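You operate a simulated robot arm through the tools that you are given. There is no shell and no other tool.

You run a simulated robot arm. Do the job below in one go: nothing can be reset, and whatever is moved stays where it is left.

## Task
Bolt the nozzle bench's flush arm down and flush till its glass clears.
Fine: bolt shot before the cock opens, stroke the lever till the glass clears, cock shut.
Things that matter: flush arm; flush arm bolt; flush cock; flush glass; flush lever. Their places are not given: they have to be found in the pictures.

Only the result counts: the job must be done as asked and must still hold three seconds after the hand-in. Knocking over, shifting, dropping, spilling or breaking anything else fails it.

## Robot
A 7-joint arm with a two-finger parallel gripper, fixed in place. Base frame: the origin is on the floor under the middle of its stand, x ahead of it, y to its left, z up. Lengths are in m, angles in degrees, forces in N, time in s.
With the tool pointing down near the work surface it reaches from about 0.2 to 0.68 m from the base axis. Its first joint turns from -166.0 to 166.0 degrees. Payload 1.57 kg.
The tool frame sits at the grasp point between the pads (the TCP): z along the fingers, y along the line on which they close. The tips reach 0.03 m beyond it. The gripper opens to 0.08 m. The fingers are 0.017 m wide and 0.012 m thick; the gripper's body (0.04 by 0.082 m) begins 0.08 m behind the TCP.
Orientation is told as [roll, pitch, yaw] about the base's x, y, z axes, in that order, counted from this pose: with the fingers straight down and closing along the base's y, the tool's x points along the base's -x, its y along +y and its z along -z.

## Interface
- The arm moves only by the tool nudge_tool. Its argument "deltas" is a list that holds one entry, the list of rows, each a list of 7 numbers: the opening in per cent of the stroke, from 0 (shut) to 100 (fully open), then the shift along the base's x, y, z in units of 100 mm (1.0 is 100 mm), then the turn, a rotation vector about the base's x, y, z in units of 120 degrees (1.0 is 120 degrees). In form: [[[grip, dx, dy, dz, wx, wy, wz], ...]]. A call has 1 to 20 rows; each row is the pose to reach, as a shift and turn from the pose commanded when the call began. A call with a number of a shift or a turn outside -1 to 1 is refused whole. A row lasts 0.2 s, in which the tool goes at most 0.05 m and 8.6 degrees; a call with a longer step from one row to the next is refused whole, and so is a gripper value outside its range. Where a pose cannot be reached the arm comes as near as it can. A force on the tool above 60 N (or 10 N above the force at the start of the call, whichever is more), or a blocked arm, ends the call early, and 0.2 s more pass. Each finger travels about 0.072 m/s and halts on what it meets, pressing with about 29 N; the grip force reading is that of the motor and also rises with nothing between the fingers. The clock runs only during rows and for 0.2 s after the last one: add rows that repeat a pose to give the fingers time. It gives the time, the measured TCP pose, the force on the tool (base axes), the opening and the grip force at its end, in the units of the frame above (readings bear some noise), with the torque about the TCP (base axes, N m) and any sound that the robot's microphone picked up.
- Cameras (640 x 400 px; columns grow to the right, rows downward): "scene" is fixed at [0.2197, -0.499, 1.2736]; the picture's right is [0.83, -0.56, 0.00], its down [-0.23, -0.34, -0.91] and it looks along [0.51, 0.75, -0.41] (base axes); focal length 311 px, centre (320, 200). "wrist" rides on the gripper at [0.072, -0.007, -0.122] in the tool frame; the picture's right is [0.09, 1.00, 0.00], its down [-0.84, 0.08, -0.54] and it looks along [-0.54, 0.05, 0.84] (tool axes); focal length 238 px, centre (320, 200).
- snapshot(camera): a new picture of that camera. No time passes.
- slide_trunk(by): slides the trunk up (or, below 0, down) by that many m; the arm rides with it, the base frame stays. It gives what a move gives, with no picture.
- probe_pixels(camera, pixels): for up to 12 pixels [column, row] of the newest picture of that camera ("zoom" is the newest enlarged one), the place [x, y, z] in the base frame of the surface seen there, good to about 0.002 m. No time passes.
- enlarge(camera, box): a new picture of the part [left, top, right, bottom] of that camera's present view, enlarged. No time passes.
- sign_off(): hands the job in; it is judged then, once.

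Unless the task says otherwise, let go and move clear before handing in.

The tools are called after "Call:" by a JSON object that holds its "method" and its "body". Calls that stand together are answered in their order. nudge_tool: Moves the arm, as the interface text tells. Its arguments: {"type":"object","properties":{"deltas":{"type":"array"}},"required":["deltas"]} The other tools are called the same way: slide_trunk (by) moves the trunk up or down; snapshot (camera) takes a picture; probe_pixels (camera, pixels) gives the place of the surface under pixels of a picture; enlarge (camera, box) takes an enlarged picture of a part of a camera's view; sign_off () hands the job in.

At the start:

```text
t: 0.0
tool_pos: [0.4272, 0.3327, 0.9595]
tool_rot: [-0.1, 0.0, 0.0]
ft_force: [-0.2, -0.3, 0.1]
moment: [-0.02, 0.03, 0.0]
gripper_width: 0.08
grasp_force: 0.0
trunk travel left (down, up): [-0.175, 0.305]
```

scene: 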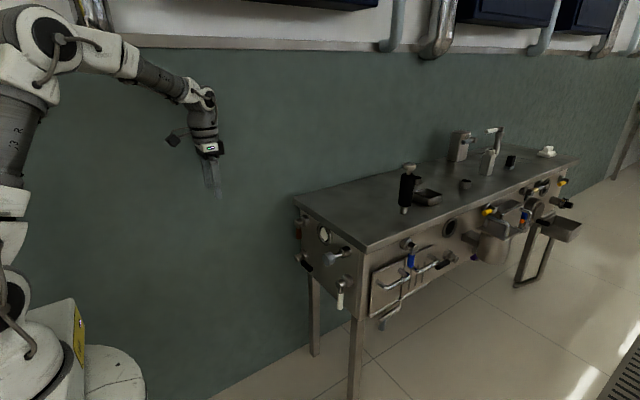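
wrist: 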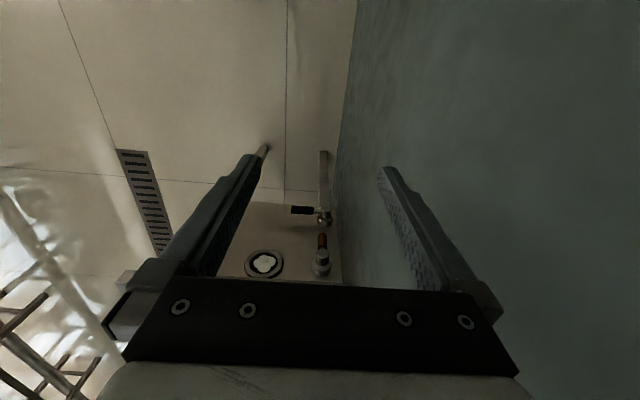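

The scene picture shows a steel bench with fittings on its near end (around columns 295-350, rows 215-310), its top and its front. I'll enlarge several parts to find the flush arm, bolt, cock, glass and lever.

Call:
{"method": "enlarge", "body": {"camera": "scene", "box": [280, 180, 480, 330]}}

Call:
{"method": "enlarge", "body": {"camera": "scene", "box": [440, 120, 600, 290]}}

Call:
{"method": "enlarge", "body": {"camera": "wrist", "box": [220, 140, 400, 290]}}

```text
2.67 times, centred on (380, 255) of scene
```

zoom: 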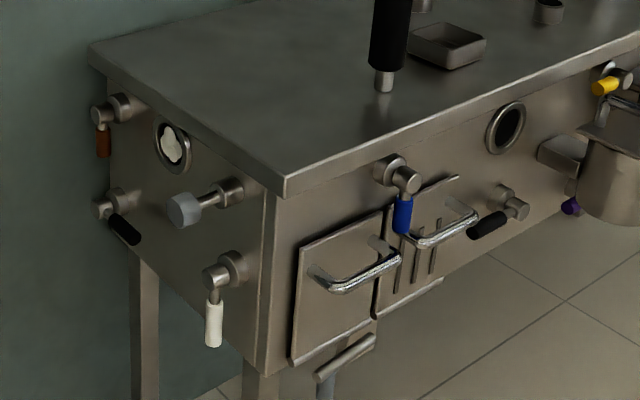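

```text
2.35 times, centred on (520, 205) of scene
```

zoom: 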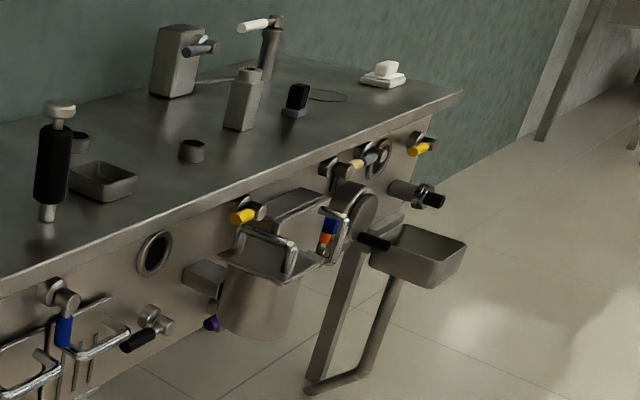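

```text
2.67 times, centred on (310, 215) of wrist
```

zoom: 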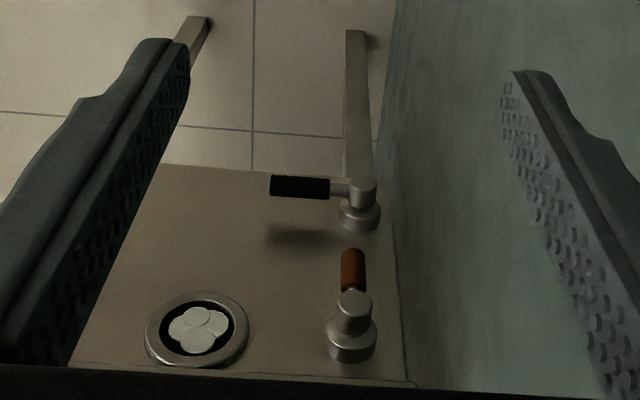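

The end panel (columns 295-350) carries several valves, a sight glass with white matter and a knob; the front has another glass and more levers. I'll zoom in further on each group.

Call:
{"method": "enlarge", "body": {"camera": "scene", "box": [285, 205, 375, 315]}}

Call:
{"method": "enlarge", "body": {"camera": "scene", "box": [360, 200, 480, 335]}}

Call:
{"method": "enlarge", "body": {"camera": "scene", "box": [465, 165, 585, 290]}}

Call:
{"method": "enlarge", "body": {"camera": "scene", "box": [380, 120, 570, 220]}}

```text
3.64 times, centred on (330, 260) of scene
```

zoom: 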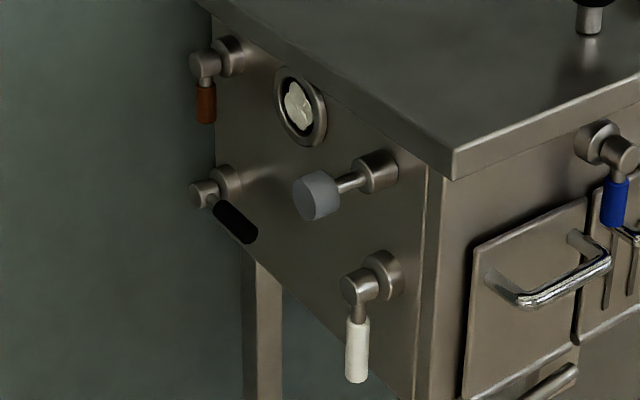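

```text
2.96 times, centred on (420, 268) of scene
```

zoom: 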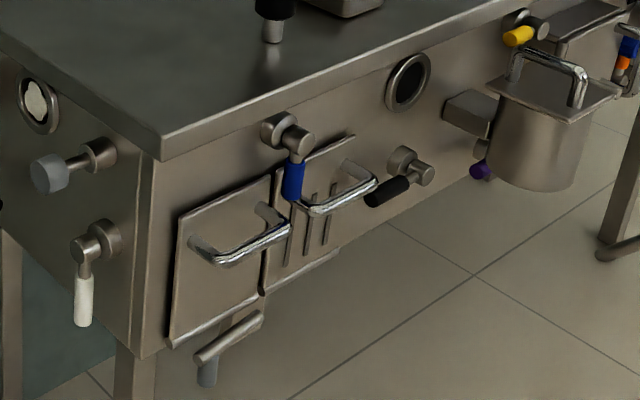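

```text
3.20 times, centred on (525, 228) of scene
```

zoom: 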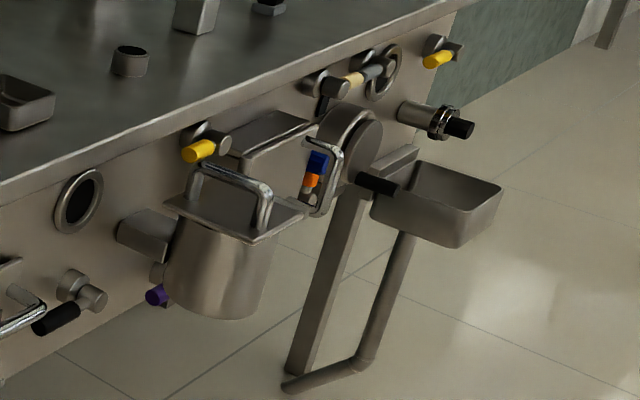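

```text
3.37 times, centred on (475, 170) of scene
```

zoom: 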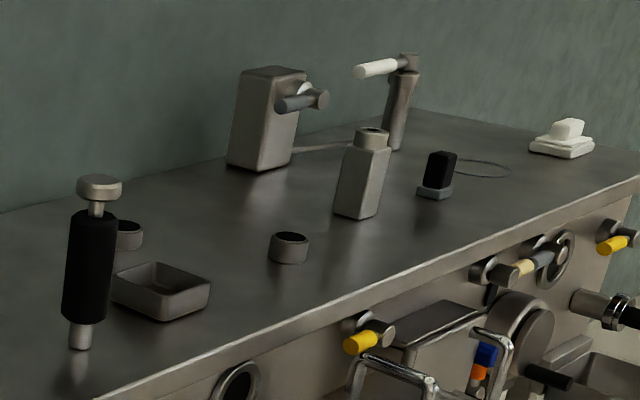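

The objects' distances will tell which are within reach. I'll probe the main fittings in the scene picture.

Call:
{"method": "snapshot", "body": {"camera": "scene"}}

Call:
{"method": "probe_pixels", "body": {"camera": "scene", "pixels": [[323, 235], [330, 260], [340, 295], [300, 229], [306, 264], [366, 250], [296, 196], [410, 262], [449, 228], [405, 190], [460, 150], [495, 133]]}}

Call:
{"method": "probe_pixels", "body": {"camera": "scene", "pixels": [[470, 239], [490, 211], [493, 250], [526, 215], [535, 205], [560, 230], [565, 203], [563, 181], [545, 186], [545, 262], [404, 282], [387, 312]]}}

```text
taken
```

scene: 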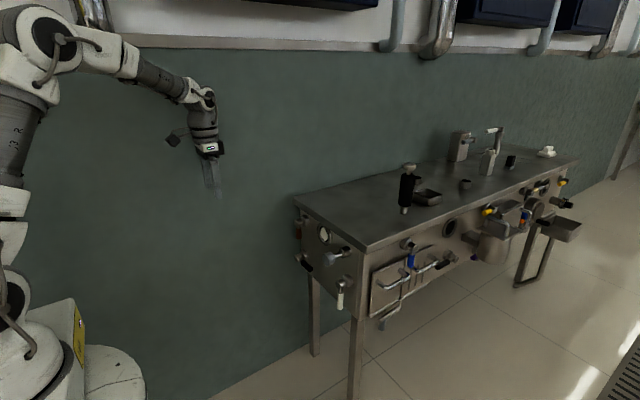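

```text
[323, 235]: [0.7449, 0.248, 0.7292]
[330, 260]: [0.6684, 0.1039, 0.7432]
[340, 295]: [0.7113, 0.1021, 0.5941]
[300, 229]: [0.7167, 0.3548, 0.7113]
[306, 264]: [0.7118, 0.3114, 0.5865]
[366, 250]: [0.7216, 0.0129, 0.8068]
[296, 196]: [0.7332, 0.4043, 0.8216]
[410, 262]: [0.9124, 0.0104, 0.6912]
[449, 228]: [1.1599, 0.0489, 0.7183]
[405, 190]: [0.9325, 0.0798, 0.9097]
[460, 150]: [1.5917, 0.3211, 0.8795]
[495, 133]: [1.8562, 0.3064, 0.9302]
```

```text
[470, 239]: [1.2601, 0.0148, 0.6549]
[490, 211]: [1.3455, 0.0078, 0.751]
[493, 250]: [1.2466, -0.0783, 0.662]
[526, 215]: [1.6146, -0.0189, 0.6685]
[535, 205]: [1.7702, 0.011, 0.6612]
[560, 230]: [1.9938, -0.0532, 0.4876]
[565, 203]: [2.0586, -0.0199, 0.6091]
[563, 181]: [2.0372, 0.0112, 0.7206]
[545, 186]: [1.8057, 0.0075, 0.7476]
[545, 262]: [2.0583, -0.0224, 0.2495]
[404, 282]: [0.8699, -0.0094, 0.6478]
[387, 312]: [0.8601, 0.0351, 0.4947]
```

All five things could be the fittings on the near end panel (plane x≈0.75): knob at (330,260), glass at (323,235), and three handles at (300,229), (306,264), (340,295). I'll tilt the tool toward +x in free air so the wrist camera looks at that panel.

Call:
{"method": "nudge_tool", "body": {"deltas": [[[100, -0.1, -0.15, -0.1, 0, -0.065, 0], [100, -0.2, -0.3, -0.2, 0, -0.13, 0], [100, -0.3, -0.45, -0.3, 0, -0.195, 0], [100, -0.4, -0.6, -0.4, 0, -0.26, 0], [100, -0.5, -0.75, -0.5, 0, -0.325, 0], [100, -0.6, -0.9, -0.6, 0, -0.39, 0], [100, -0.7, -1.0, -0.7, 0, -0.455, 0], [100, -0.7, -1.0, -0.7, 0, -0.455, 0]]]}}

Call:
{"method": "snapshot", "body": {"camera": "wrist"}}

```text
t: 1.8
tool_pos: [0.3556, 0.235, 0.8905]
tool_rot: [0.1, -54.6, 0.0]
ft_force: [0.1, -0.1, -0.1]
moment: [0.0, 0.03, 0.0]
gripper_width: 0.0802
grasp_force: 0.1
trunk travel left (down, up): [-0.175, 0.305]
```

```text
taken
```

wrist: 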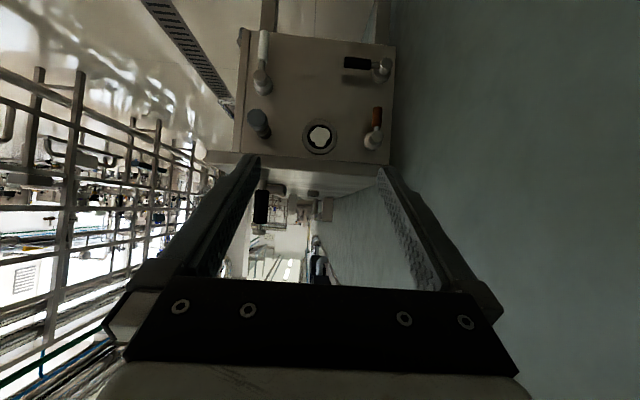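

Call:
{"method": "enlarge", "body": {"camera": "wrist", "box": [225, 15, 415, 175]}}

Call:
{"method": "enlarge", "body": {"camera": "wrist", "box": [0, 60, 220, 260]}}

```text
2.50 times, centred on (320, 95) of wrist
```

zoom: 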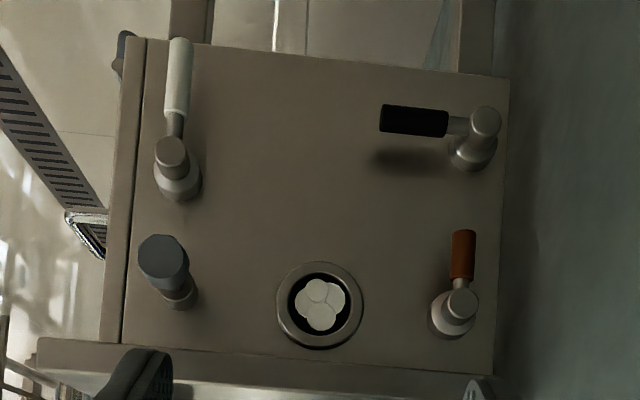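

```text
2.00 times, centred on (110, 160) of wrist
```

zoom: 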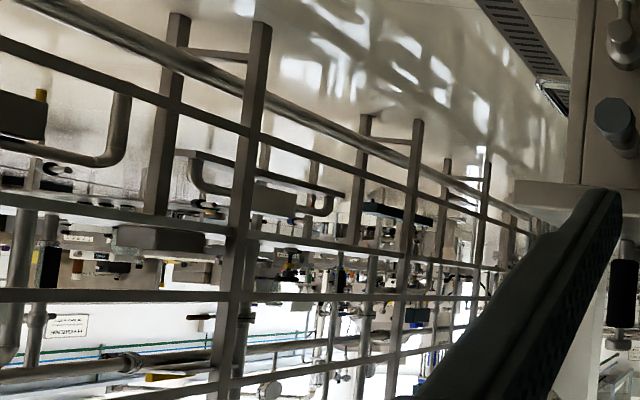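

The wrist view (rows 30-165) shows the end panel upside down: white handle and black handle below, knob, glass with a pale cluster, and brown handle above. I'll go closer for a detailed look, staying well short of the knob at x≈0.668.

Call:
{"method": "nudge_tool", "body": {"deltas": [[[100, 0.4, -0.1, -0.2, 0, 0, 0], [100, 0.8, -0.2, -0.4, 0, 0, 0], [100, 1.0, -0.3, -0.6, 0, 0, 0], [100, 1.0, -0.3, -0.6, 0, 0, 0]]]}}

Call:
{"method": "snapshot", "body": {"camera": "wrist"}}

Call:
{"method": "enlarge", "body": {"camera": "wrist", "box": [200, 0, 440, 170]}}

```text
t: 2.8
tool_pos: [0.4566, 0.2038, 0.83]
tool_rot: [0.2, -54.6, 0.1]
ft_force: [-0.2, -0.3, 0.1]
moment: [-0.01, 0.03, 0.0]
gripper_width: 0.0798
grasp_force: 0.1
trunk travel left (down, up): [-0.175, 0.305]
```

```text
taken
```

wrist: 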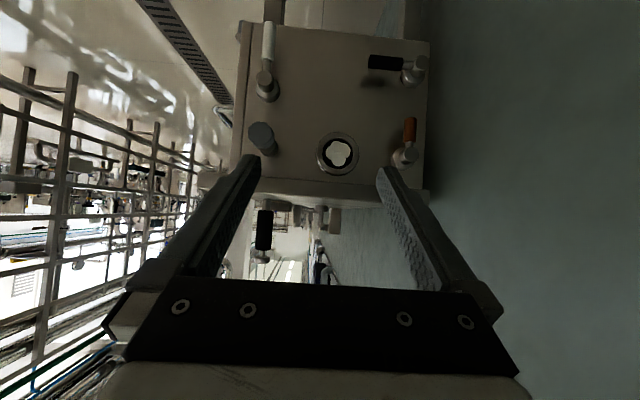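

```text
2.35 times, centred on (320, 85) of wrist
```

zoom: 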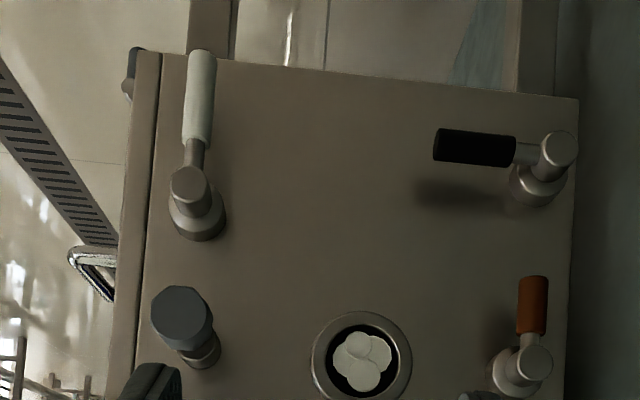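

The knob at zoom (182,318) looks faceted, while the hubs look round. I'll probe exact coordinates on the zoomed picture.

Call:
{"method": "probe_pixels", "body": {"camera": "zoom", "pixels": [[180, 315], [205, 350], [188, 183], [210, 225], [195, 150], [203, 60], [195, 135], [555, 148], [535, 190], [440, 145], [510, 148], [525, 153]]}}

Call:
{"method": "probe_pixels", "body": {"camera": "zoom", "pixels": [[535, 362], [507, 375], [530, 285], [530, 330], [358, 360], [400, 330], [300, 200], [400, 250], [160, 290], [205, 295], [155, 340], [145, 200]]}}

Call:
{"method": "enlarge", "body": {"camera": "scene", "box": [310, 235, 370, 315]}}

Call:
{"method": "enlarge", "body": {"camera": "scene", "box": [288, 205, 338, 280]}}

```text
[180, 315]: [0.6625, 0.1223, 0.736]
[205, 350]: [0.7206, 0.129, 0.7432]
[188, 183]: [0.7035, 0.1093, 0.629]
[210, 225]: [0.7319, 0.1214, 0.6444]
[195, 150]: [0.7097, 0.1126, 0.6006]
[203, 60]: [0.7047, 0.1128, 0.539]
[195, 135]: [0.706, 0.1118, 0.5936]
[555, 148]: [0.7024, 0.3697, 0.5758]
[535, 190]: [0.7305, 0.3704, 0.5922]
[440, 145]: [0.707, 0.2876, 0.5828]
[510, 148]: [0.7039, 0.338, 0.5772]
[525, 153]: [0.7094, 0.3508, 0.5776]
```

```text
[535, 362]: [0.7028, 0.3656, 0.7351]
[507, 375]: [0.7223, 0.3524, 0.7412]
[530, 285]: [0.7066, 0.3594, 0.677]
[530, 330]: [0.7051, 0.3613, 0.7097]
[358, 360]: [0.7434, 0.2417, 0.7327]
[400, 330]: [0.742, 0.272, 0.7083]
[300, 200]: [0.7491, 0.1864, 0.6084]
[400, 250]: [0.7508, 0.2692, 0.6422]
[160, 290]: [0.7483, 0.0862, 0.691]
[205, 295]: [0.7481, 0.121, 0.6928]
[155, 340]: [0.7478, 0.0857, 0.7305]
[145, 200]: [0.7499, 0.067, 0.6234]
```

```text
5.00 times, centred on (340, 275) of scene
```

zoom: 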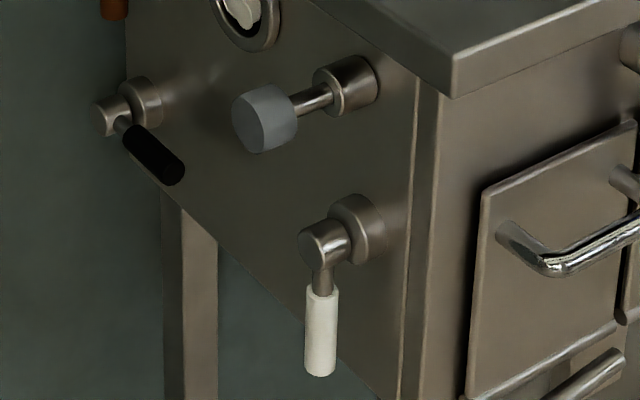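

```text
5.33 times, centred on (313, 242) of scene
```

zoom: 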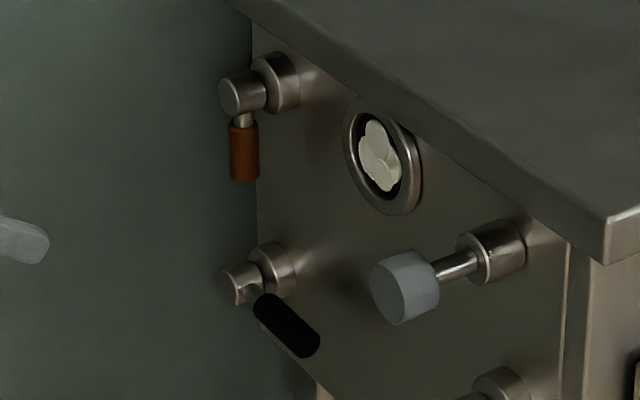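

The handles probe as: white pivot near (0.70,0.112,0.635), black pivot near (0.70,0.369,0.577), brown pivot near (0.70,0.363,0.737), knob face at (0.6625,0.122,0.736). I'll zoom hard into each for telling details before touching anything.

Call:
{"method": "enlarge", "body": {"camera": "wrist", "box": [236, 15, 296, 110]}}

Call:
{"method": "enlarge", "body": {"camera": "wrist", "box": [236, 100, 300, 160]}}

Call:
{"method": "enlarge", "body": {"camera": "wrist", "box": [350, 40, 440, 100]}}

Call:
{"method": "enlarge", "body": {"camera": "wrist", "box": [305, 110, 435, 180]}}

```text
4.21 times, centred on (266, 62) of wrist
```

zoom: 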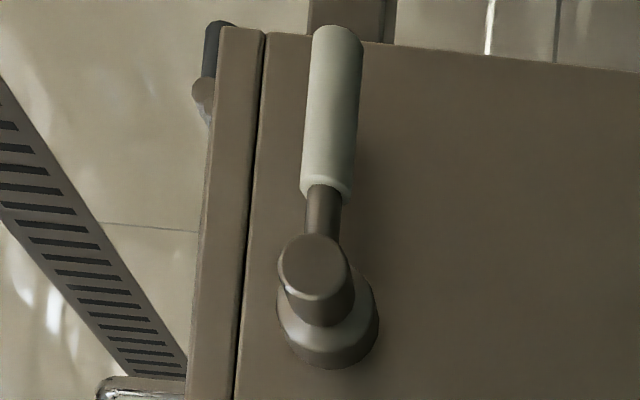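

```text
6.67 times, centred on (268, 130) of wrist
```

zoom: 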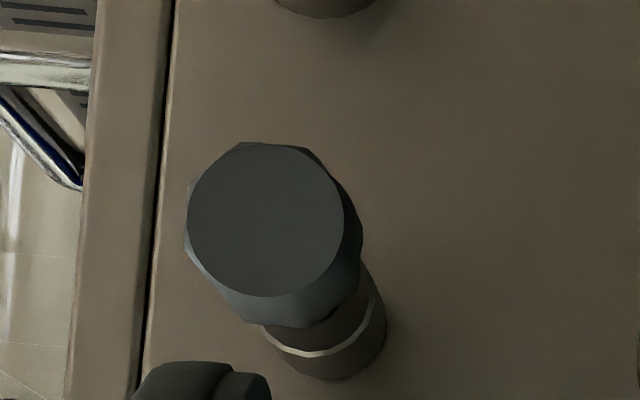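

```text
6.67 times, centred on (395, 70) of wrist
```

zoom: 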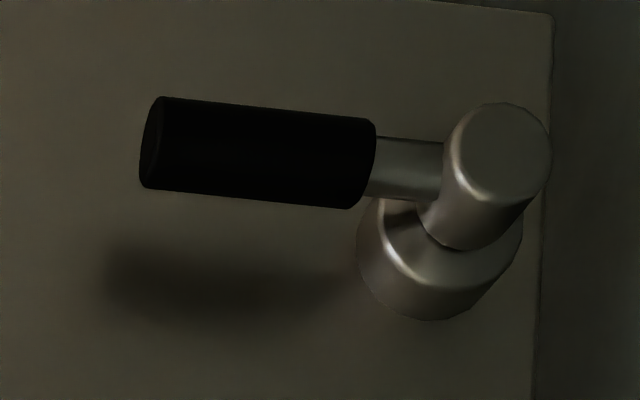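

```text
4.92 times, centred on (370, 145) of wrist
```

zoom: 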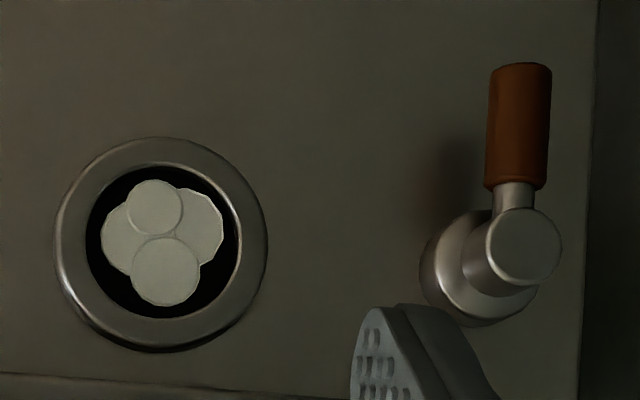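

No markings tell the handles apart, so I'll use gentle touch tests, starting with the black handle and leaving the short brown one (likely the cock) alone. I'll level the tool to point along +x with shut fingers and approach in free air.

Call:
{"method": "nudge_tool", "body": {"deltas": [[[80, 0.1, 0.1, -0.15, 0, -0.05, 0], [60, 0.2, 0.2, -0.3, 0, -0.1, 0], [40, 0.3, 0.3, -0.45, 0, -0.15, 0], [20, 0.4, 0.4, -0.6, 0, -0.2, 0], [0, 0.5, 0.5, -0.75, 0, -0.25, 0], [0, 0.6, 0.6, -0.9, 0, -0.295, 0], [0, 0.6, 0.6, -0.9, 0, -0.295, 0]]]}}

Call:
{"method": "snapshot", "body": {"camera": "scene"}}

Call:
{"method": "snapshot", "body": {"camera": "wrist"}}

```text
t: 4.4
tool_pos: [0.5166, 0.2626, 0.7392]
tool_rot: [176.4, -90.0, -176.5]
ft_force: [-0.2, -0.2, 0.0]
moment: [0.01, 0.0, -0.01]
gripper_width: 0.0002
grasp_force: 21.3
trunk travel left (down, up): [-0.175, 0.305]
```

```text
taken
```

scene: 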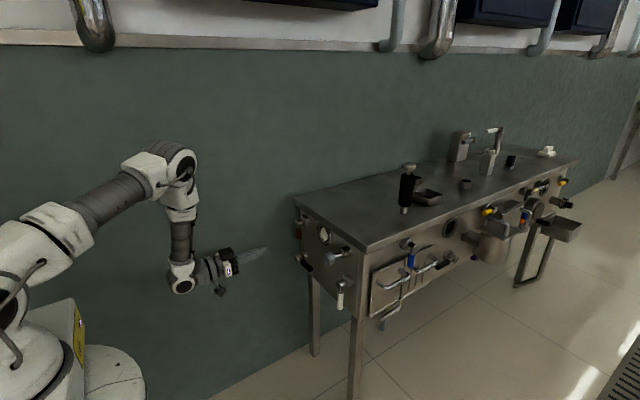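

```text
taken
```

wrist: 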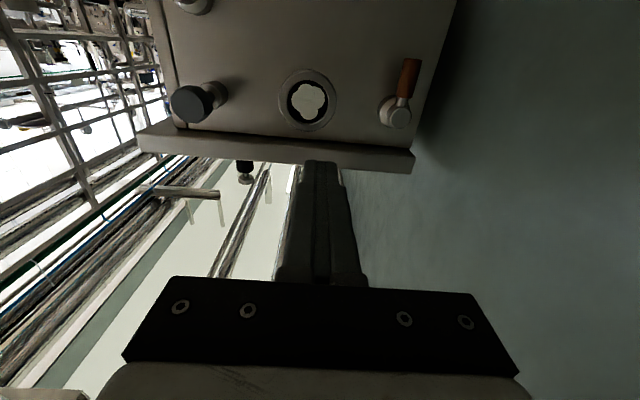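

The tool is level and closed, pointing at the panel. I'll move on in two steps to a spot above the black handle (z≈0.578), keeping clear of it.

Call:
{"method": "nudge_tool", "body": {"deltas": [[[0, 0.2, 0.1, -0.3, 0, 0, 0], [0, 0.4, 0.2, -0.6, 0, 0, 0], [0, 0.6, 0.3, -0.9, 0, 0, 0], [0, 0.8, 0.374, -1.0, 0, 0, 0], [0, 0.8, 0.374, -1.0, 0, 0, 0]]]}}

Call:
{"method": "nudge_tool", "body": {"deltas": [[[0, 0.3, 0, -0.1, 0, 0, 0], [0, 0.6, 0, -0.15, 0, 0, 0], [0, 0.95, 0, -0.18, 0, 0, 0], [0, 0.95, 0, -0.18, 0, 0, 0]]]}}

Call:
{"method": "enlarge", "body": {"camera": "scene", "box": [270, 200, 370, 300]}}

Call:
{"method": "snapshot", "body": {"camera": "wrist"}}

```text
t: 5.6
tool_pos: [0.598, 0.2985, 0.6386]
tool_rot: [-54.4, -90.0, 54.5]
ft_force: [-1.0, 0.2, 1.3]
moment: [-0.02, -0.01, -0.01]
gripper_width: 0.0
grasp_force: 21.4
trunk travel left (down, up): [-0.175, 0.305]
```

```text
t: 6.6
tool_pos: [0.693, 0.3008, 0.6217]
tool_rot: [-68.3, -90.0, 68.3]
ft_force: [-0.7, -0.9, 0.4]
moment: [-0.02, 0.0, 0.02]
gripper_width: 0.0
grasp_force: 21.0
trunk travel left (down, up): [-0.175, 0.305]
```

```text
4.00 times, centred on (320, 250) of scene
```

zoom: 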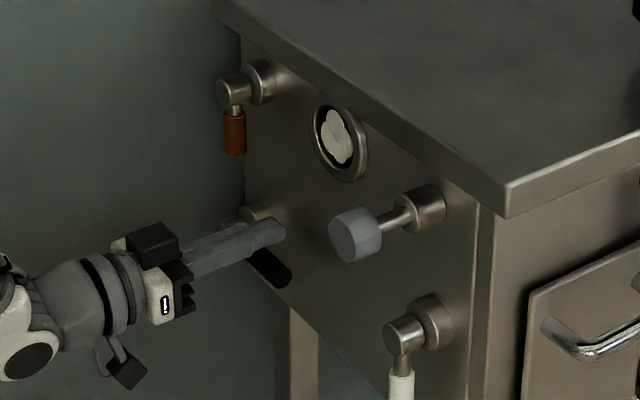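

```text
taken
```

wrist: 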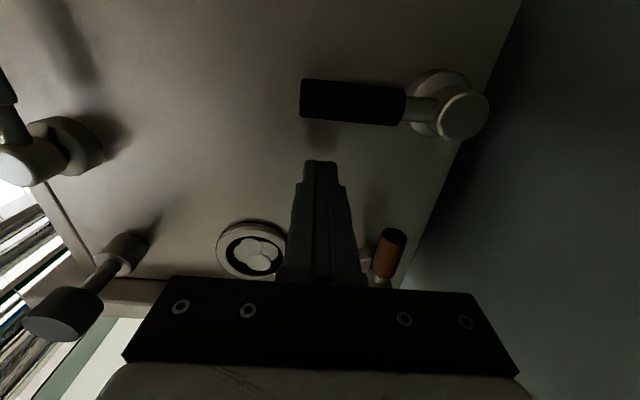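

The closed fingers sit about 2 cm above the black handle (wrist pixel (350,100)). I'll lower slowly and watch the force for the touch.

Call:
{"method": "nudge_tool", "body": {"deltas": [[[0, 0, 0, -0.1, 0, 0, 0], [0, 0, 0, -0.18, 0, 0, 0], [0, 0, 0, -0.22, 0, 0, 0], [0, 0, 0, -0.25, 0, 0, 0], [0, 0, 0, -0.28, 0, 0, 0], [0, 0, 0, -0.31, 0, 0, 0]]]}}

Call:
{"method": "snapshot", "body": {"camera": "wrist"}}

```text
t: 8.0
tool_pos: [0.6914, 0.3018, 0.5942]
tool_rot: [162.2, -89.7, -162.3]
ft_force: [-1.7, -1.4, 8.1]
moment: [-0.03, -0.23, -0.01]
gripper_width: 0.0001
grasp_force: 21.0
trunk travel left (down, up): [-0.175, 0.305]
```

```text
taken
```

wrist: 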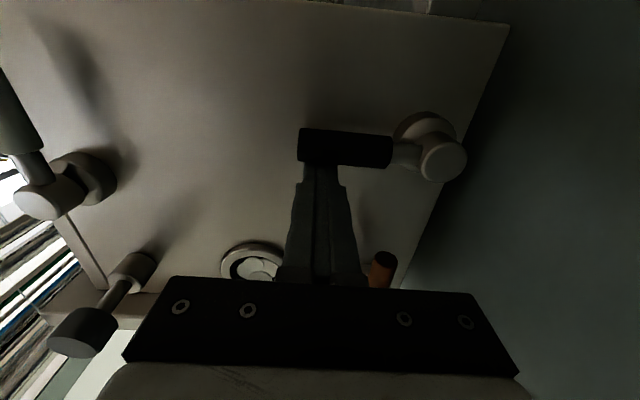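

Contact reads about 8 N with the fingers on the black handle. I'll press a few millimetres further to see whether it gives.

Call:
{"method": "nudge_tool", "body": {"deltas": [[[0, 0, 0, -0.03, 0, 0, 0], [0, 0, 0, -0.06, 0, 0, 0], [0, 0, 0, -0.06, 0, 0, 0]]]}}

```text
t: 8.8
tool_pos: [0.6926, 0.3001, 0.5924]
tool_rot: [167.7, -89.0, -167.7]
ft_force: [-5.6, -5.2, 31.8]
moment: [-0.05, -0.68, -0.01]
gripper_width: 0.0003
grasp_force: 21.1
trunk travel left (down, up): [-0.175, 0.305]
```

The black handle is rigid downward (32 N, about 2 mm of arm give), so it is at a stop in that direction. I'll back off, go beneath it and test upward.

Call:
{"method": "nudge_tool", "body": {"deltas": [[[0, 0, 0, 0.15, 0, 0, 0], [0, 0, 0, 0.3, 0, 0, 0], [0, -0.4, 0, 0.3, 0, 0, 0], [0, -0.55, 0, 0.2, 0, 0, 0], [0, -0.55, 0, -0.2, 0, 0, 0], [0, -0.55, 0, -0.48, 0, 0, 0], [0, -0.2, 0, -0.48, 0, 0, 0], [0, 0, 0, -0.48, 0, 0, 0], [0, 0, 0, -0.48, 0, 0, 0]]]}}

Call:
{"method": "snapshot", "body": {"camera": "wrist"}}

Call:
{"method": "enlarge", "body": {"camera": "scene", "box": [270, 200, 370, 300]}}

```text
t: 10.8
tool_pos: [0.683, 0.3012, 0.5441]
tool_rot: [-44.8, -90.0, 44.9]
ft_force: [0.5, 0.7, -0.2]
moment: [-0.01, 0.0, -0.05]
gripper_width: 0.0
grasp_force: 21.1
out of reach, approached as far as the arm can: row 8, 9
trunk travel left (down, up): [-0.175, 0.305]
```

```text
taken
```

wrist: 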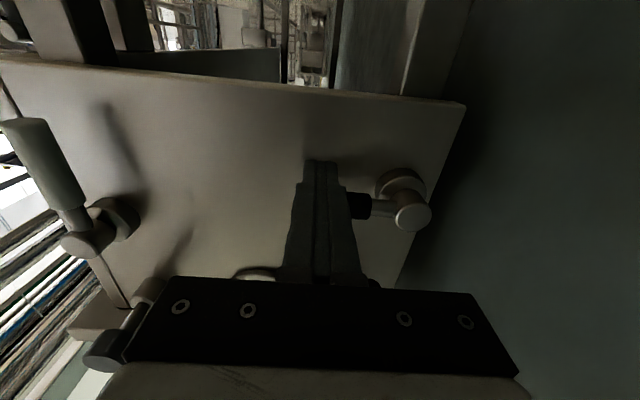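

```text
4.00 times, centred on (320, 250) of scene
```

zoom: 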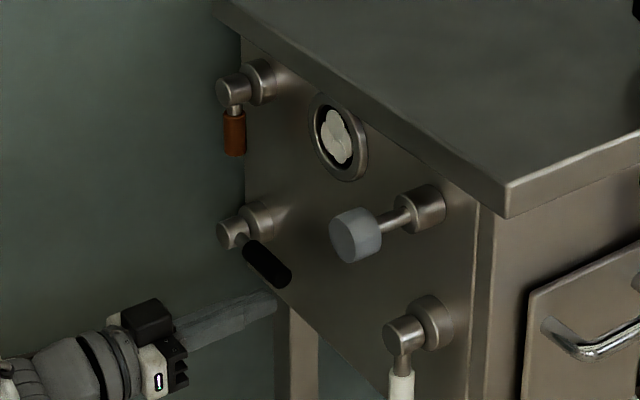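

The tip stops 9 mm short of the wished x (reach limit at this height), so lowering the trunk should bring more reach. I'll back off the panel and slide the trunk down.

Call:
{"method": "nudge_tool", "body": {"deltas": [[[0, -0.3, 0, 0, 0, 0, 0], [0, -0.6, 0, 0.3, 0, 0, 0], [0, -0.6, 0, 0.5, 0, 0, 0]]]}}

Call:
{"method": "slide_trunk", "body": {"by": -0.12}}

```text
t: 11.6
tool_pos: [0.6224, 0.3029, 0.5948]
tool_rot: [114.5, -89.9, -114.4]
ft_force: [0.3, 0.2, 0.4]
moment: [-0.01, -0.02, -0.06]
gripper_width: 0.0001
grasp_force: 21.0
trunk travel left (down, up): [-0.175, 0.305]
```

```text
t: 13.1
tool_pos: [0.6231, 0.3002, 0.4755]
tool_rot: [144.1, -89.9, -144.2]
ft_force: [-1.0, -0.6, 0.1]
moment: [-0.01, 0.01, 0.0]
gripper_width: 0.0
grasp_force: 21.1
trunk travel left (down, up): [-0.055, 0.425]
```

The trunk is 0.12 m lower. I'll rise to just under the black handle and move in.

Call:
{"method": "nudge_tool", "body": {"deltas": [[[0, 0.0, 0, 0.35, 0, 0, 0], [0, 0.0, 0, 0.68, 0, 0, 0], [0, 0.35, 0, 0.68, 0, 0, 0], [0, 0.7, 0, 0.68, 0, 0, 0], [0, 0.7, 0, 0.68, 0, 0, 0]]]}}

Call:
{"method": "snapshot", "body": {"camera": "wrist"}}

```text
t: 14.3
tool_pos: [0.6929, 0.3012, 0.5423]
tool_rot: [-49.6, -90.0, 49.7]
ft_force: [0.1, 0.1, -0.6]
moment: [0.02, -0.01, 0.01]
gripper_width: 0.0001
grasp_force: 21.3
trunk travel left (down, up): [-0.055, 0.425]
```

```text
taken
```

wrist: 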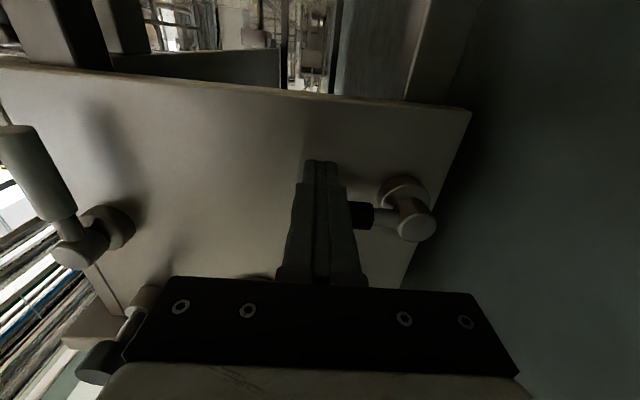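

Now the fingers are fully under the black handle. I'll push up slowly and read the force.

Call:
{"method": "nudge_tool", "body": {"deltas": [[[0, 0, 0, 0.08, 0, 0, 0], [0, 0, 0, 0.13, 0, 0, 0], [0, 0, 0, 0.17, 0, 0, 0], [0, 0, 0, 0.2, 0, 0, 0], [0, 0, 0, 0.23, 0, 0, 0], [0, 0, 0, 0.23, 0, 0, 0]]]}}

Call:
{"method": "snapshot", "body": {"camera": "wrist"}}

```text
t: 15.7
tool_pos: [0.6934, 0.3005, 0.5648]
tool_rot: [159.3, -90.0, -159.4]
ft_force: [-1.0, -0.9, -1.7]
moment: [0.02, 0.0, -0.05]
gripper_width: 0.0
grasp_force: 21.0
trunk travel left (down, up): [-0.055, 0.425]
```

```text
taken
```

wrist: 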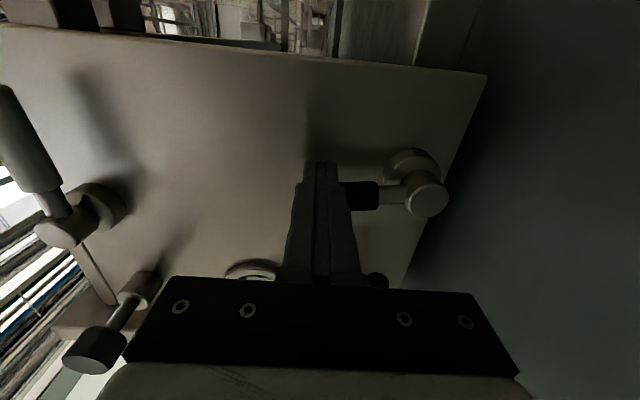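

Force is only about -1.7 N at z=0.565. I'll push another 10 mm up and see whether the handle swings.

Call:
{"method": "nudge_tool", "body": {"deltas": [[[0, 0, 0, 0.04, 0, 0, 0], [0, 0, 0, 0.08, 0, 0, 0], [0, 0, 0, 0.12, 0, 0, 0], [0, 0, 0, 0.12, 0, 0, 0]]]}}

Call:
{"method": "enlarge", "body": {"camera": "scene", "box": [280, 210, 350, 290]}}

Call:
{"method": "snapshot", "body": {"camera": "wrist"}}

```text
t: 16.7
tool_pos: [0.6914, 0.3021, 0.5782]
tool_rot: [160.9, -89.8, -160.9]
ft_force: [0.0, -0.8, -1.8]
moment: [-0.01, -0.01, 0.01]
gripper_width: 0.0001
grasp_force: 21.0
trunk travel left (down, up): [-0.055, 0.425]
```

```text
5.00 times, centred on (315, 250) of scene
```

zoom: 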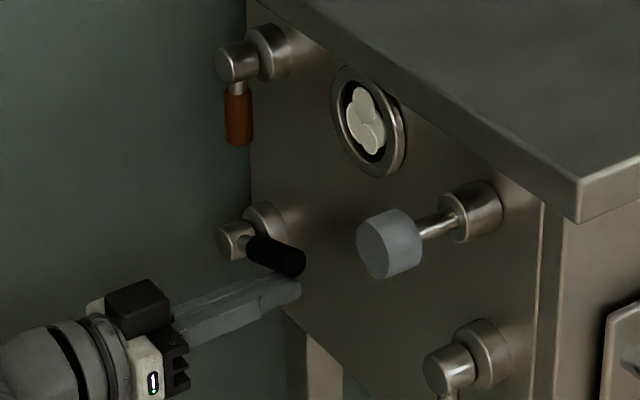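

```text
taken
```

wrist: 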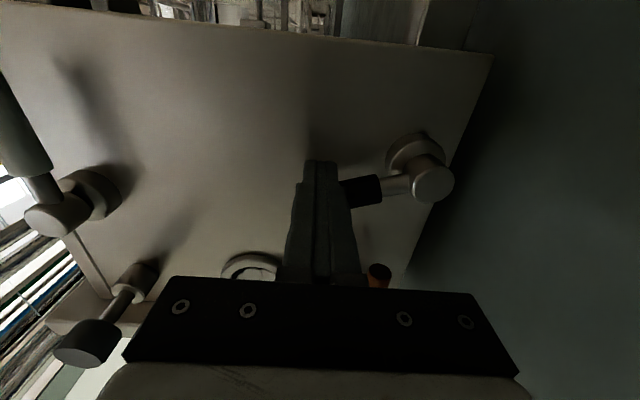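

The black handle swung upward with only about 2 N. I'll lower the fingers and see whether it follows back or stays.

Call:
{"method": "nudge_tool", "body": {"deltas": [[[0, 0, 0, -0.1, 0, 0, 0], [0, 0, 0, -0.2, 0, 0, 0], [0, 0, 0, -0.35, 0, 0, 0], [0, 0, 0, -0.35, 0, 0, 0]]]}}

Call:
{"method": "enlarge", "body": {"camera": "scene", "box": [280, 210, 350, 290]}}

Call:
{"method": "snapshot", "body": {"camera": "wrist"}}

```text
t: 17.7
tool_pos: [0.6932, 0.3009, 0.5408]
tool_rot: [-49.3, -90.0, 49.3]
ft_force: [0.0, 0.3, -0.7]
moment: [0.03, -0.03, 0.01]
gripper_width: 0.0001
grasp_force: 21.8
trunk travel left (down, up): [-0.055, 0.425]
```

```text
5.00 times, centred on (315, 250) of scene
```

zoom: 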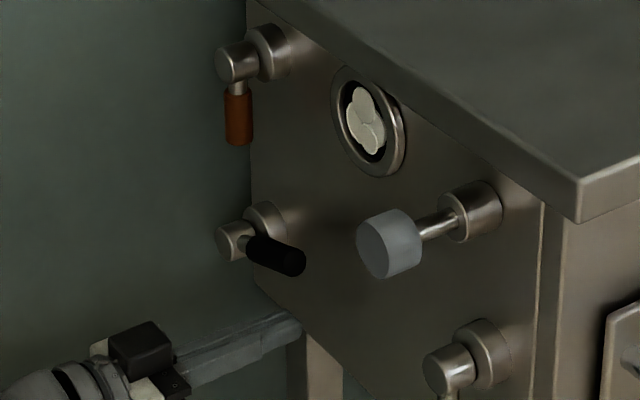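

```text
taken
```

wrist: 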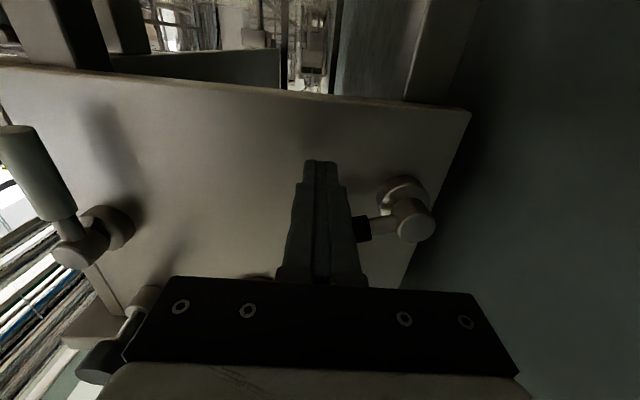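

The black handle stayed raised by about 10°, so it is held by friction, not a spring, and its lower stop is at horizontal. I'll push it back down to its stop from above.

Call:
{"method": "nudge_tool", "body": {"deltas": [[[0, -0.5, 0, 0, 0, 0, 0], [0, -0.55, 0, 0.4, 0, 0, 0], [0, -0.55, 0, 0.8, 0, 0, 0], [0, -0.2, 0, 0.85, 0, 0, 0], [0, 0, 0, 0.85, 0, 0, 0], [0, 0, 0, 0.75, 0, 0, 0], [0, 0, 0, 0.65, 0, 0, 0], [0, 0, 0, 0.58, 0, 0, 0], [0, 0, 0, 0.53, 0, 0, 0], [0, 0, 0, 0.51, 0, 0, 0]]]}}

Call:
{"method": "enlarge", "body": {"camera": "scene", "box": [280, 210, 350, 290]}}

```text
t: 19.9
tool_pos: [0.6939, 0.3019, 0.5947]
tool_rot: [172.8, -90.0, -172.8]
ft_force: [-1.0, -0.8, 2.6]
moment: [0.03, -0.07, -0.09]
gripper_width: 0.0
grasp_force: 21.2
trunk travel left (down, up): [-0.055, 0.425]
```

```text
5.00 times, centred on (315, 250) of scene
```

zoom: 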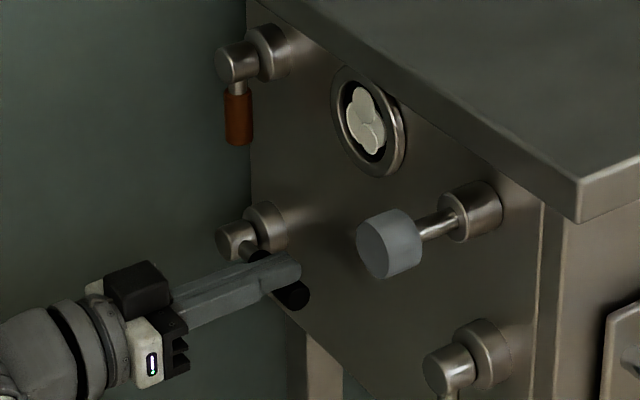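

The black handle is back at its stop. Next I'll test the white handle the same way: retreat and move to its +y side at z≈0.56.

Call:
{"method": "nudge_tool", "body": {"deltas": [[[0, 0, 0, 0.15, 0, 0, 0], [0, 0, 0, 0.25, 0, 0, 0], [0, -0.45, 0, 0.25, 0, 0, 0], [0, -0.6, -0.4, 0.1, 0, 0, 0], [0, -0.6, -0.85, -0.1, 0, 0, 0], [0, -0.6, -1.0, -0.3, 0, 0, 0]]]}}

Call:
{"method": "nudge_tool", "body": {"deltas": [[[0, 0, -0.4, -0.02, 0, 0, 0], [0, 0.3, -0.42, -0.02, 0, 0, 0], [0, 0.6, -0.42, -0.02, 0, 0, 0], [0, 0.6, -0.42, -0.02, 0, 0, 0]]]}}

Call:
{"method": "snapshot", "body": {"camera": "wrist"}}

Call:
{"method": "enlarge", "body": {"camera": "scene", "box": [280, 210, 370, 320]}}

```text
t: 21.3
tool_pos: [0.6321, 0.2014, 0.5641]
tool_rot: [100.8, -90.0, -100.7]
ft_force: [0.4, 0.4, -0.6]
moment: [0.01, 0.0, 0.0]
gripper_width: 0.0
grasp_force: 21.0
trunk travel left (down, up): [-0.055, 0.425]
```

```text
t: 22.3
tool_pos: [0.6932, 0.1596, 0.5617]
tool_rot: [-122.4, -90.1, 122.5]
ft_force: [0.0, 0.2, 0.3]
moment: [0.02, 0.0, 0.04]
gripper_width: 0.0
grasp_force: 21.2
trunk travel left (down, up): [-0.055, 0.425]
```

```text
taken
```

wrist: 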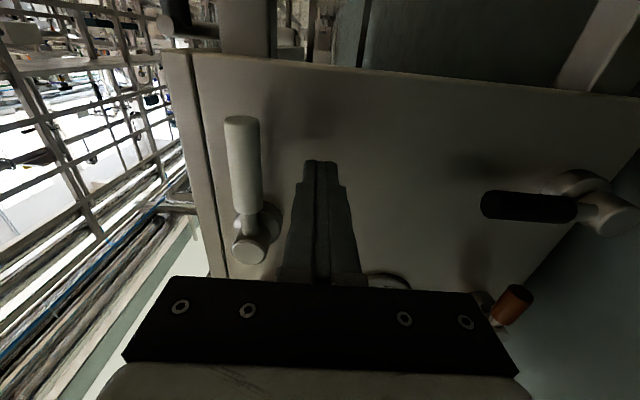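

```text
3.64 times, centred on (325, 265) of scene
```

zoom: 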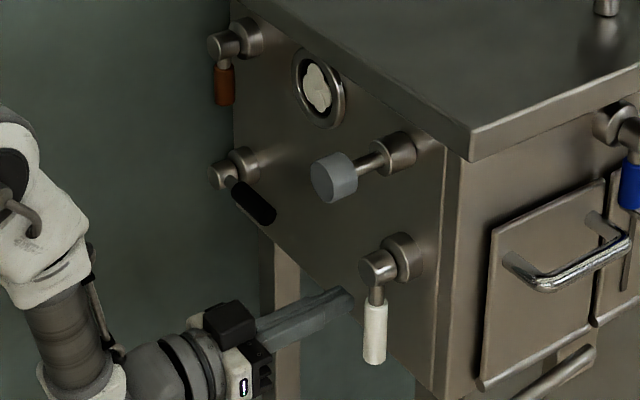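

The fingers are beside the white handle on its +y side (wrist (243,165) is the handle). I'll push gently toward -y.

Call:
{"method": "nudge_tool", "body": {"deltas": [[[0, 0, -0.1, 0, 0, 0, 0], [0, 0, -0.18, 0, 0, 0, 0], [0, 0, -0.22, 0, 0, 0, 0], [0, 0, -0.26, 0, 0, 0, 0], [0, 0, -0.3, 0, 0, 0, 0]]]}}

Call:
{"method": "snapshot", "body": {"camera": "wrist"}}

```text
t: 23.5
tool_pos: [0.6929, 0.1401, 0.5636]
tool_rot: [-77.4, -89.9, 76.7]
ft_force: [-1.3, 0.2, 0.2]
moment: [-0.01, 0.0, 0.0]
gripper_width: 0.0
grasp_force: 21.0
out of reach, approached as far as the arm can: row 3, 4, 5
trunk travel left (down, up): [-0.055, 0.425]
```

```text
taken
```

wrist: 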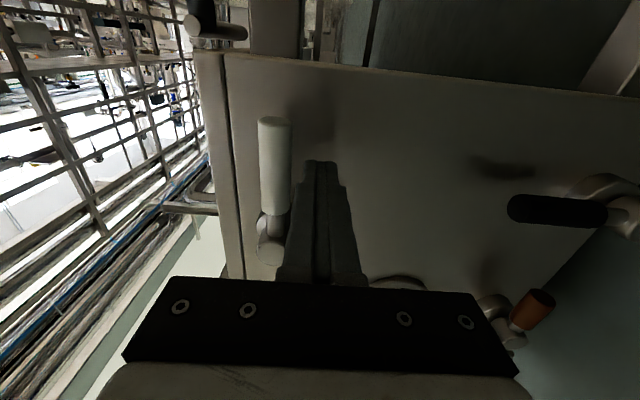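

The arm reports a reach (joint) limit at y≈0.14 in this posture, just before contact. I'll back out and roll the tool about its own axis to change the wrist posture.

Call:
{"method": "nudge_tool", "body": {"deltas": [[[0, -0.3, 0.1, 0, 0, 0, 0], [0, -0.6, 0.1, 0, 0.05, 0, 0], [0, -0.6, 0.1, 0, 0.12, 0, 0], [0, -0.6, 0.1, 0, 0.19, 0, 0], [0, -0.6, 0.1, 0, 0.26, 0, 0], [0, -0.6, 0.1, 0, 0.33, 0, 0], [0, -0.6, 0.1, 0, 0.4, 0, 0]]]}}

Call:
{"method": "nudge_tool", "body": {"deltas": [[[0, 0, -0.2, 0, 0, 0, 0], [0, 0, -0.4, 0, 0, 0, 0], [0, 0, -0.6, 0, 0, 0, 0]]]}}

Call:
{"method": "snapshot", "body": {"camera": "scene"}}

```text
t: 25.1
tool_pos: [0.669, 0.2553, 0.6715]
tool_rot: [79.9, -48.1, -88.1]
ft_force: [0.6, -0.4, -0.8]
moment: [-0.01, -0.04, -0.01]
gripper_width: 0.0002
grasp_force: 21.5
out of reach, approached as far as the arm can: row 2, 3, 4, 5, 6, 7
trunk travel left (down, up): [-0.055, 0.425]
```

```text
t: 25.9
tool_pos: [0.6706, 0.2105, 0.6863]
tool_rot: [78.4, -48.7, -87.6]
ft_force: [0.2, 1.0, -0.4]
moment: [0.05, -0.03, 0.0]
gripper_width: 0.0
grasp_force: 21.4
out of reach, approached as far as the arm can: row 1, 2, 3
trunk travel left (down, up): [-0.055, 0.425]
```

```text
taken
```

scene: 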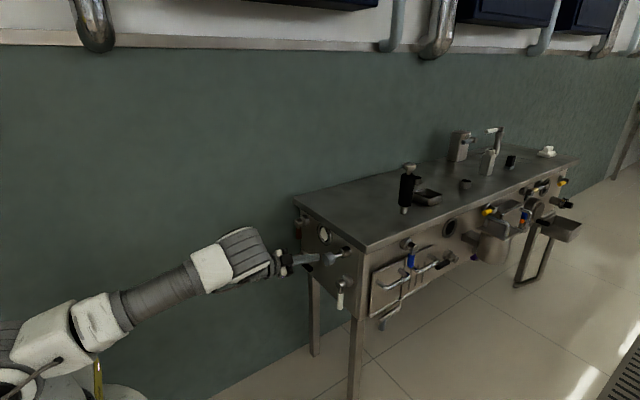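

The rolled pose was beyond a joint limit and the arm drifted to (0.67,0.21,0.686). I'll check what's around the tool before recovering.

Call:
{"method": "snapshot", "body": {"camera": "wrist"}}

Call:
{"method": "enlarge", "body": {"camera": "scene", "box": [180, 200, 380, 330]}}

```text
taken
```

wrist: 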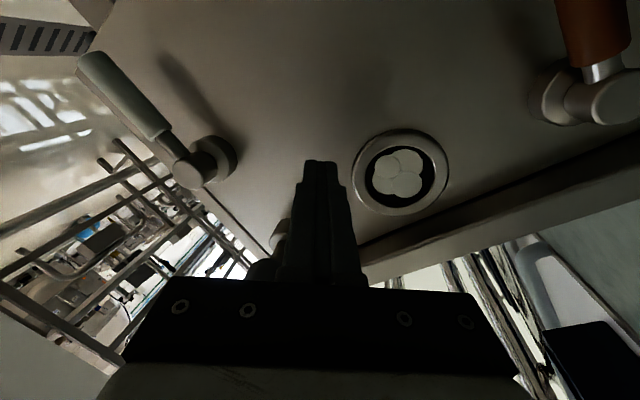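

```text
3.08 times, centred on (280, 265) of scene
```

zoom: 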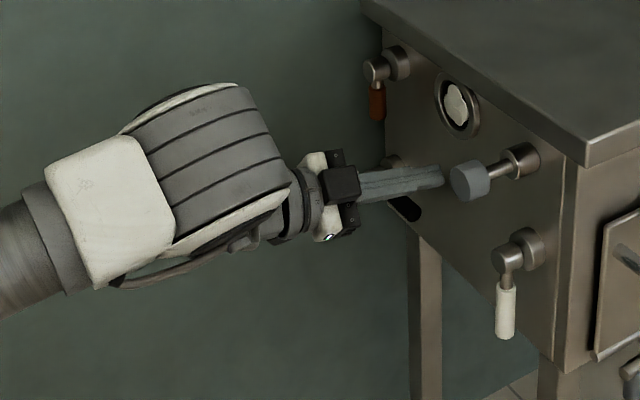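

The fingertips are clear of the knob and glass, though near. I'll retreat in -x and +y while undoing the roll, in small steps.

Call:
{"method": "nudge_tool", "body": {"deltas": [[[0, -0.3, 0.2, 0, -0.07, 0, 0], [0, -0.6, 0.4, 0, -0.14, 0, 0], [0, -0.8, 0.6, 0, -0.21, 0, 0], [0, -0.9, 0.8, 0, -0.28, 0, 0], [0, -0.9, 0.8, 0, -0.35, 0, 0], [0, -0.9, 0.8, 0, -0.4, 0, 0], [0, -0.9, 0.8, 0, -0.4, 0, 0]]]}}

Call:
{"method": "snapshot", "body": {"camera": "scene"}}

```text
t: 27.5
tool_pos: [0.5816, 0.2905, 0.6862]
tool_rot: [-87.0, -83.5, 78.4]
ft_force: [0.5, -0.7, -0.2]
moment: [0.0, 0.01, 0.0]
gripper_width: 0.0
grasp_force: 21.5
trunk travel left (down, up): [-0.055, 0.425]
```

```text
taken
```

scene: 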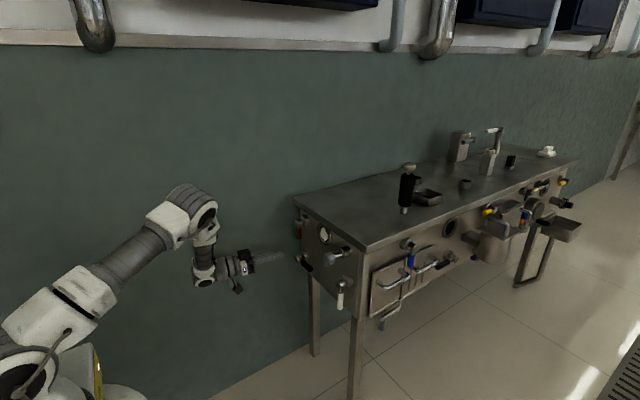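

The arm came back; it now points nearly +x from (0.58,0.29,0.686). I'll try the opposite roll here in free air, then test the reach toward y≈0.1 while staying behind the knob.

Call:
{"method": "nudge_tool", "body": {"deltas": [[[0, 0, 0, 0, -0.07, 0, 0.0], [0, -0.05, -0.1, -0.1, -0.14, 0, 0], [0, -0.1, -0.2, -0.2, -0.21, 0, 0], [0, -0.1, -0.3, -0.3, -0.28, 0, 0], [0, -0.1, -0.4, -0.4, -0.33, 0, 0], [0, -0.1, -0.4, -0.4, -0.33, 0, 0]]]}}

```text
t: 28.9
tool_pos: [0.5719, 0.2496, 0.6457]
tool_rot: [-97.3, -44.1, 88.3]
ft_force: [-0.2, 0.4, 0.0]
moment: [-0.01, 0.03, -0.01]
gripper_width: 0.0
grasp_force: 21.7
trunk travel left (down, up): [-0.055, 0.425]
```

The opposite roll is reachable. I'll now move toward -y at this safe x.

Call:
{"method": "nudge_tool", "body": {"deltas": [[[0, 0, -0.3, -0.2, 0, 0, 0], [0, 0, -0.6, -0.4, 0, 0, 0], [0, 0, -0.95, -0.6, 0, 0, 0], [0, 0, -0.95, -0.8, 0, 0, 0]]]}}

Call:
{"method": "nudge_tool", "body": {"deltas": [[[0, 0.2, -0.1, 0, 0, 0, 0], [0, 0.5, -0.2, 0, 0, 0, 0], [0, 0.5, -0.4, 0, 0, 0, 0]]]}}

Call:
{"method": "snapshot", "body": {"camera": "scene"}}

Call:
{"method": "snapshot", "body": {"camera": "wrist"}}

```text
t: 29.9
tool_pos: [0.5714, 0.1561, 0.5654]
tool_rot: [-97.2, -44.2, 88.3]
ft_force: [-0.4, 0.4, 0.4]
moment: [0.0, 0.0, 0.01]
gripper_width: 0.0
grasp_force: 21.8
trunk travel left (down, up): [-0.055, 0.425]
```

```text
t: 30.7
tool_pos: [0.6224, 0.1166, 0.5659]
tool_rot: [-97.3, -44.2, 88.2]
ft_force: [0.2, 0.0, 0.9]
moment: [0.01, 0.01, 0.03]
gripper_width: 0.0
grasp_force: 21.4
trunk travel left (down, up): [-0.055, 0.425]
```

```text
taken
```

scene: 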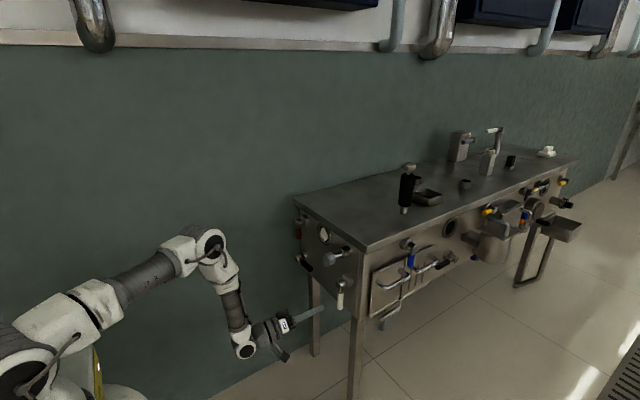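

```text
taken
```

wrist: 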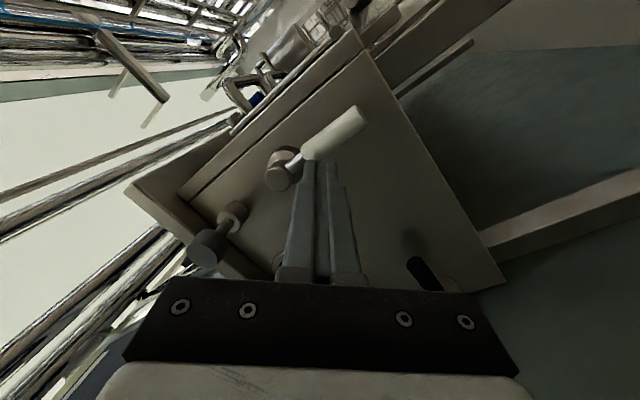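

The negative roll lets the tool reach y≈0.117 in front of the white handle. I'll straighten the pointing and roll on to about -90° so the camera sits on the -y side.

Call:
{"method": "nudge_tool", "body": {"deltas": [[[0, -0.2, 0.2, 0, 0, 0.043, 0.0575], [0, -0.2, 0.4, 0, 0, 0.043, 0.0575]]]}}

Call:
{"method": "nudge_tool", "body": {"deltas": [[[0, 0, 0, 0, -0.07, 0, 0], [0, 0, 0, 0, -0.14, 0, 0], [0, 0, 0, 0, -0.21, 0, 0], [0, 0, 0, 0, -0.28, 0, 0], [0, 0, 0, 0, -0.35, 0, 0], [0, 0, 0, 0, -0.367, 0, 0]]]}}

Call:
{"method": "snapshot", "body": {"camera": "wrist"}}

```text
t: 31.3
tool_pos: [0.6022, 0.1559, 0.5642]
tool_rot: [-90.1, -44.0, 90.1]
ft_force: [0.2, 1.0, 0.2]
moment: [-0.02, 0.01, 0.02]
gripper_width: 0.0
grasp_force: 21.0
trunk travel left (down, up): [-0.055, 0.425]
```

```text
t: 32.7
tool_pos: [0.6019, 0.1555, 0.5666]
tool_rot: [-90.0, 0.0, 90.2]
ft_force: [-0.3, 0.7, -0.7]
moment: [0.0, 0.01, -0.02]
gripper_width: 0.0
grasp_force: 21.9
trunk travel left (down, up): [-0.055, 0.425]
```

```text
taken
```

wrist: 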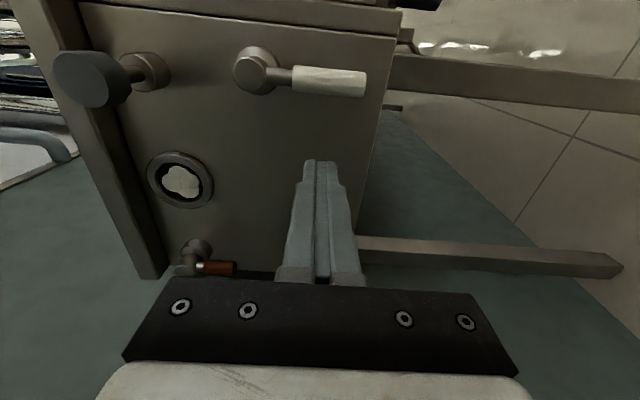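

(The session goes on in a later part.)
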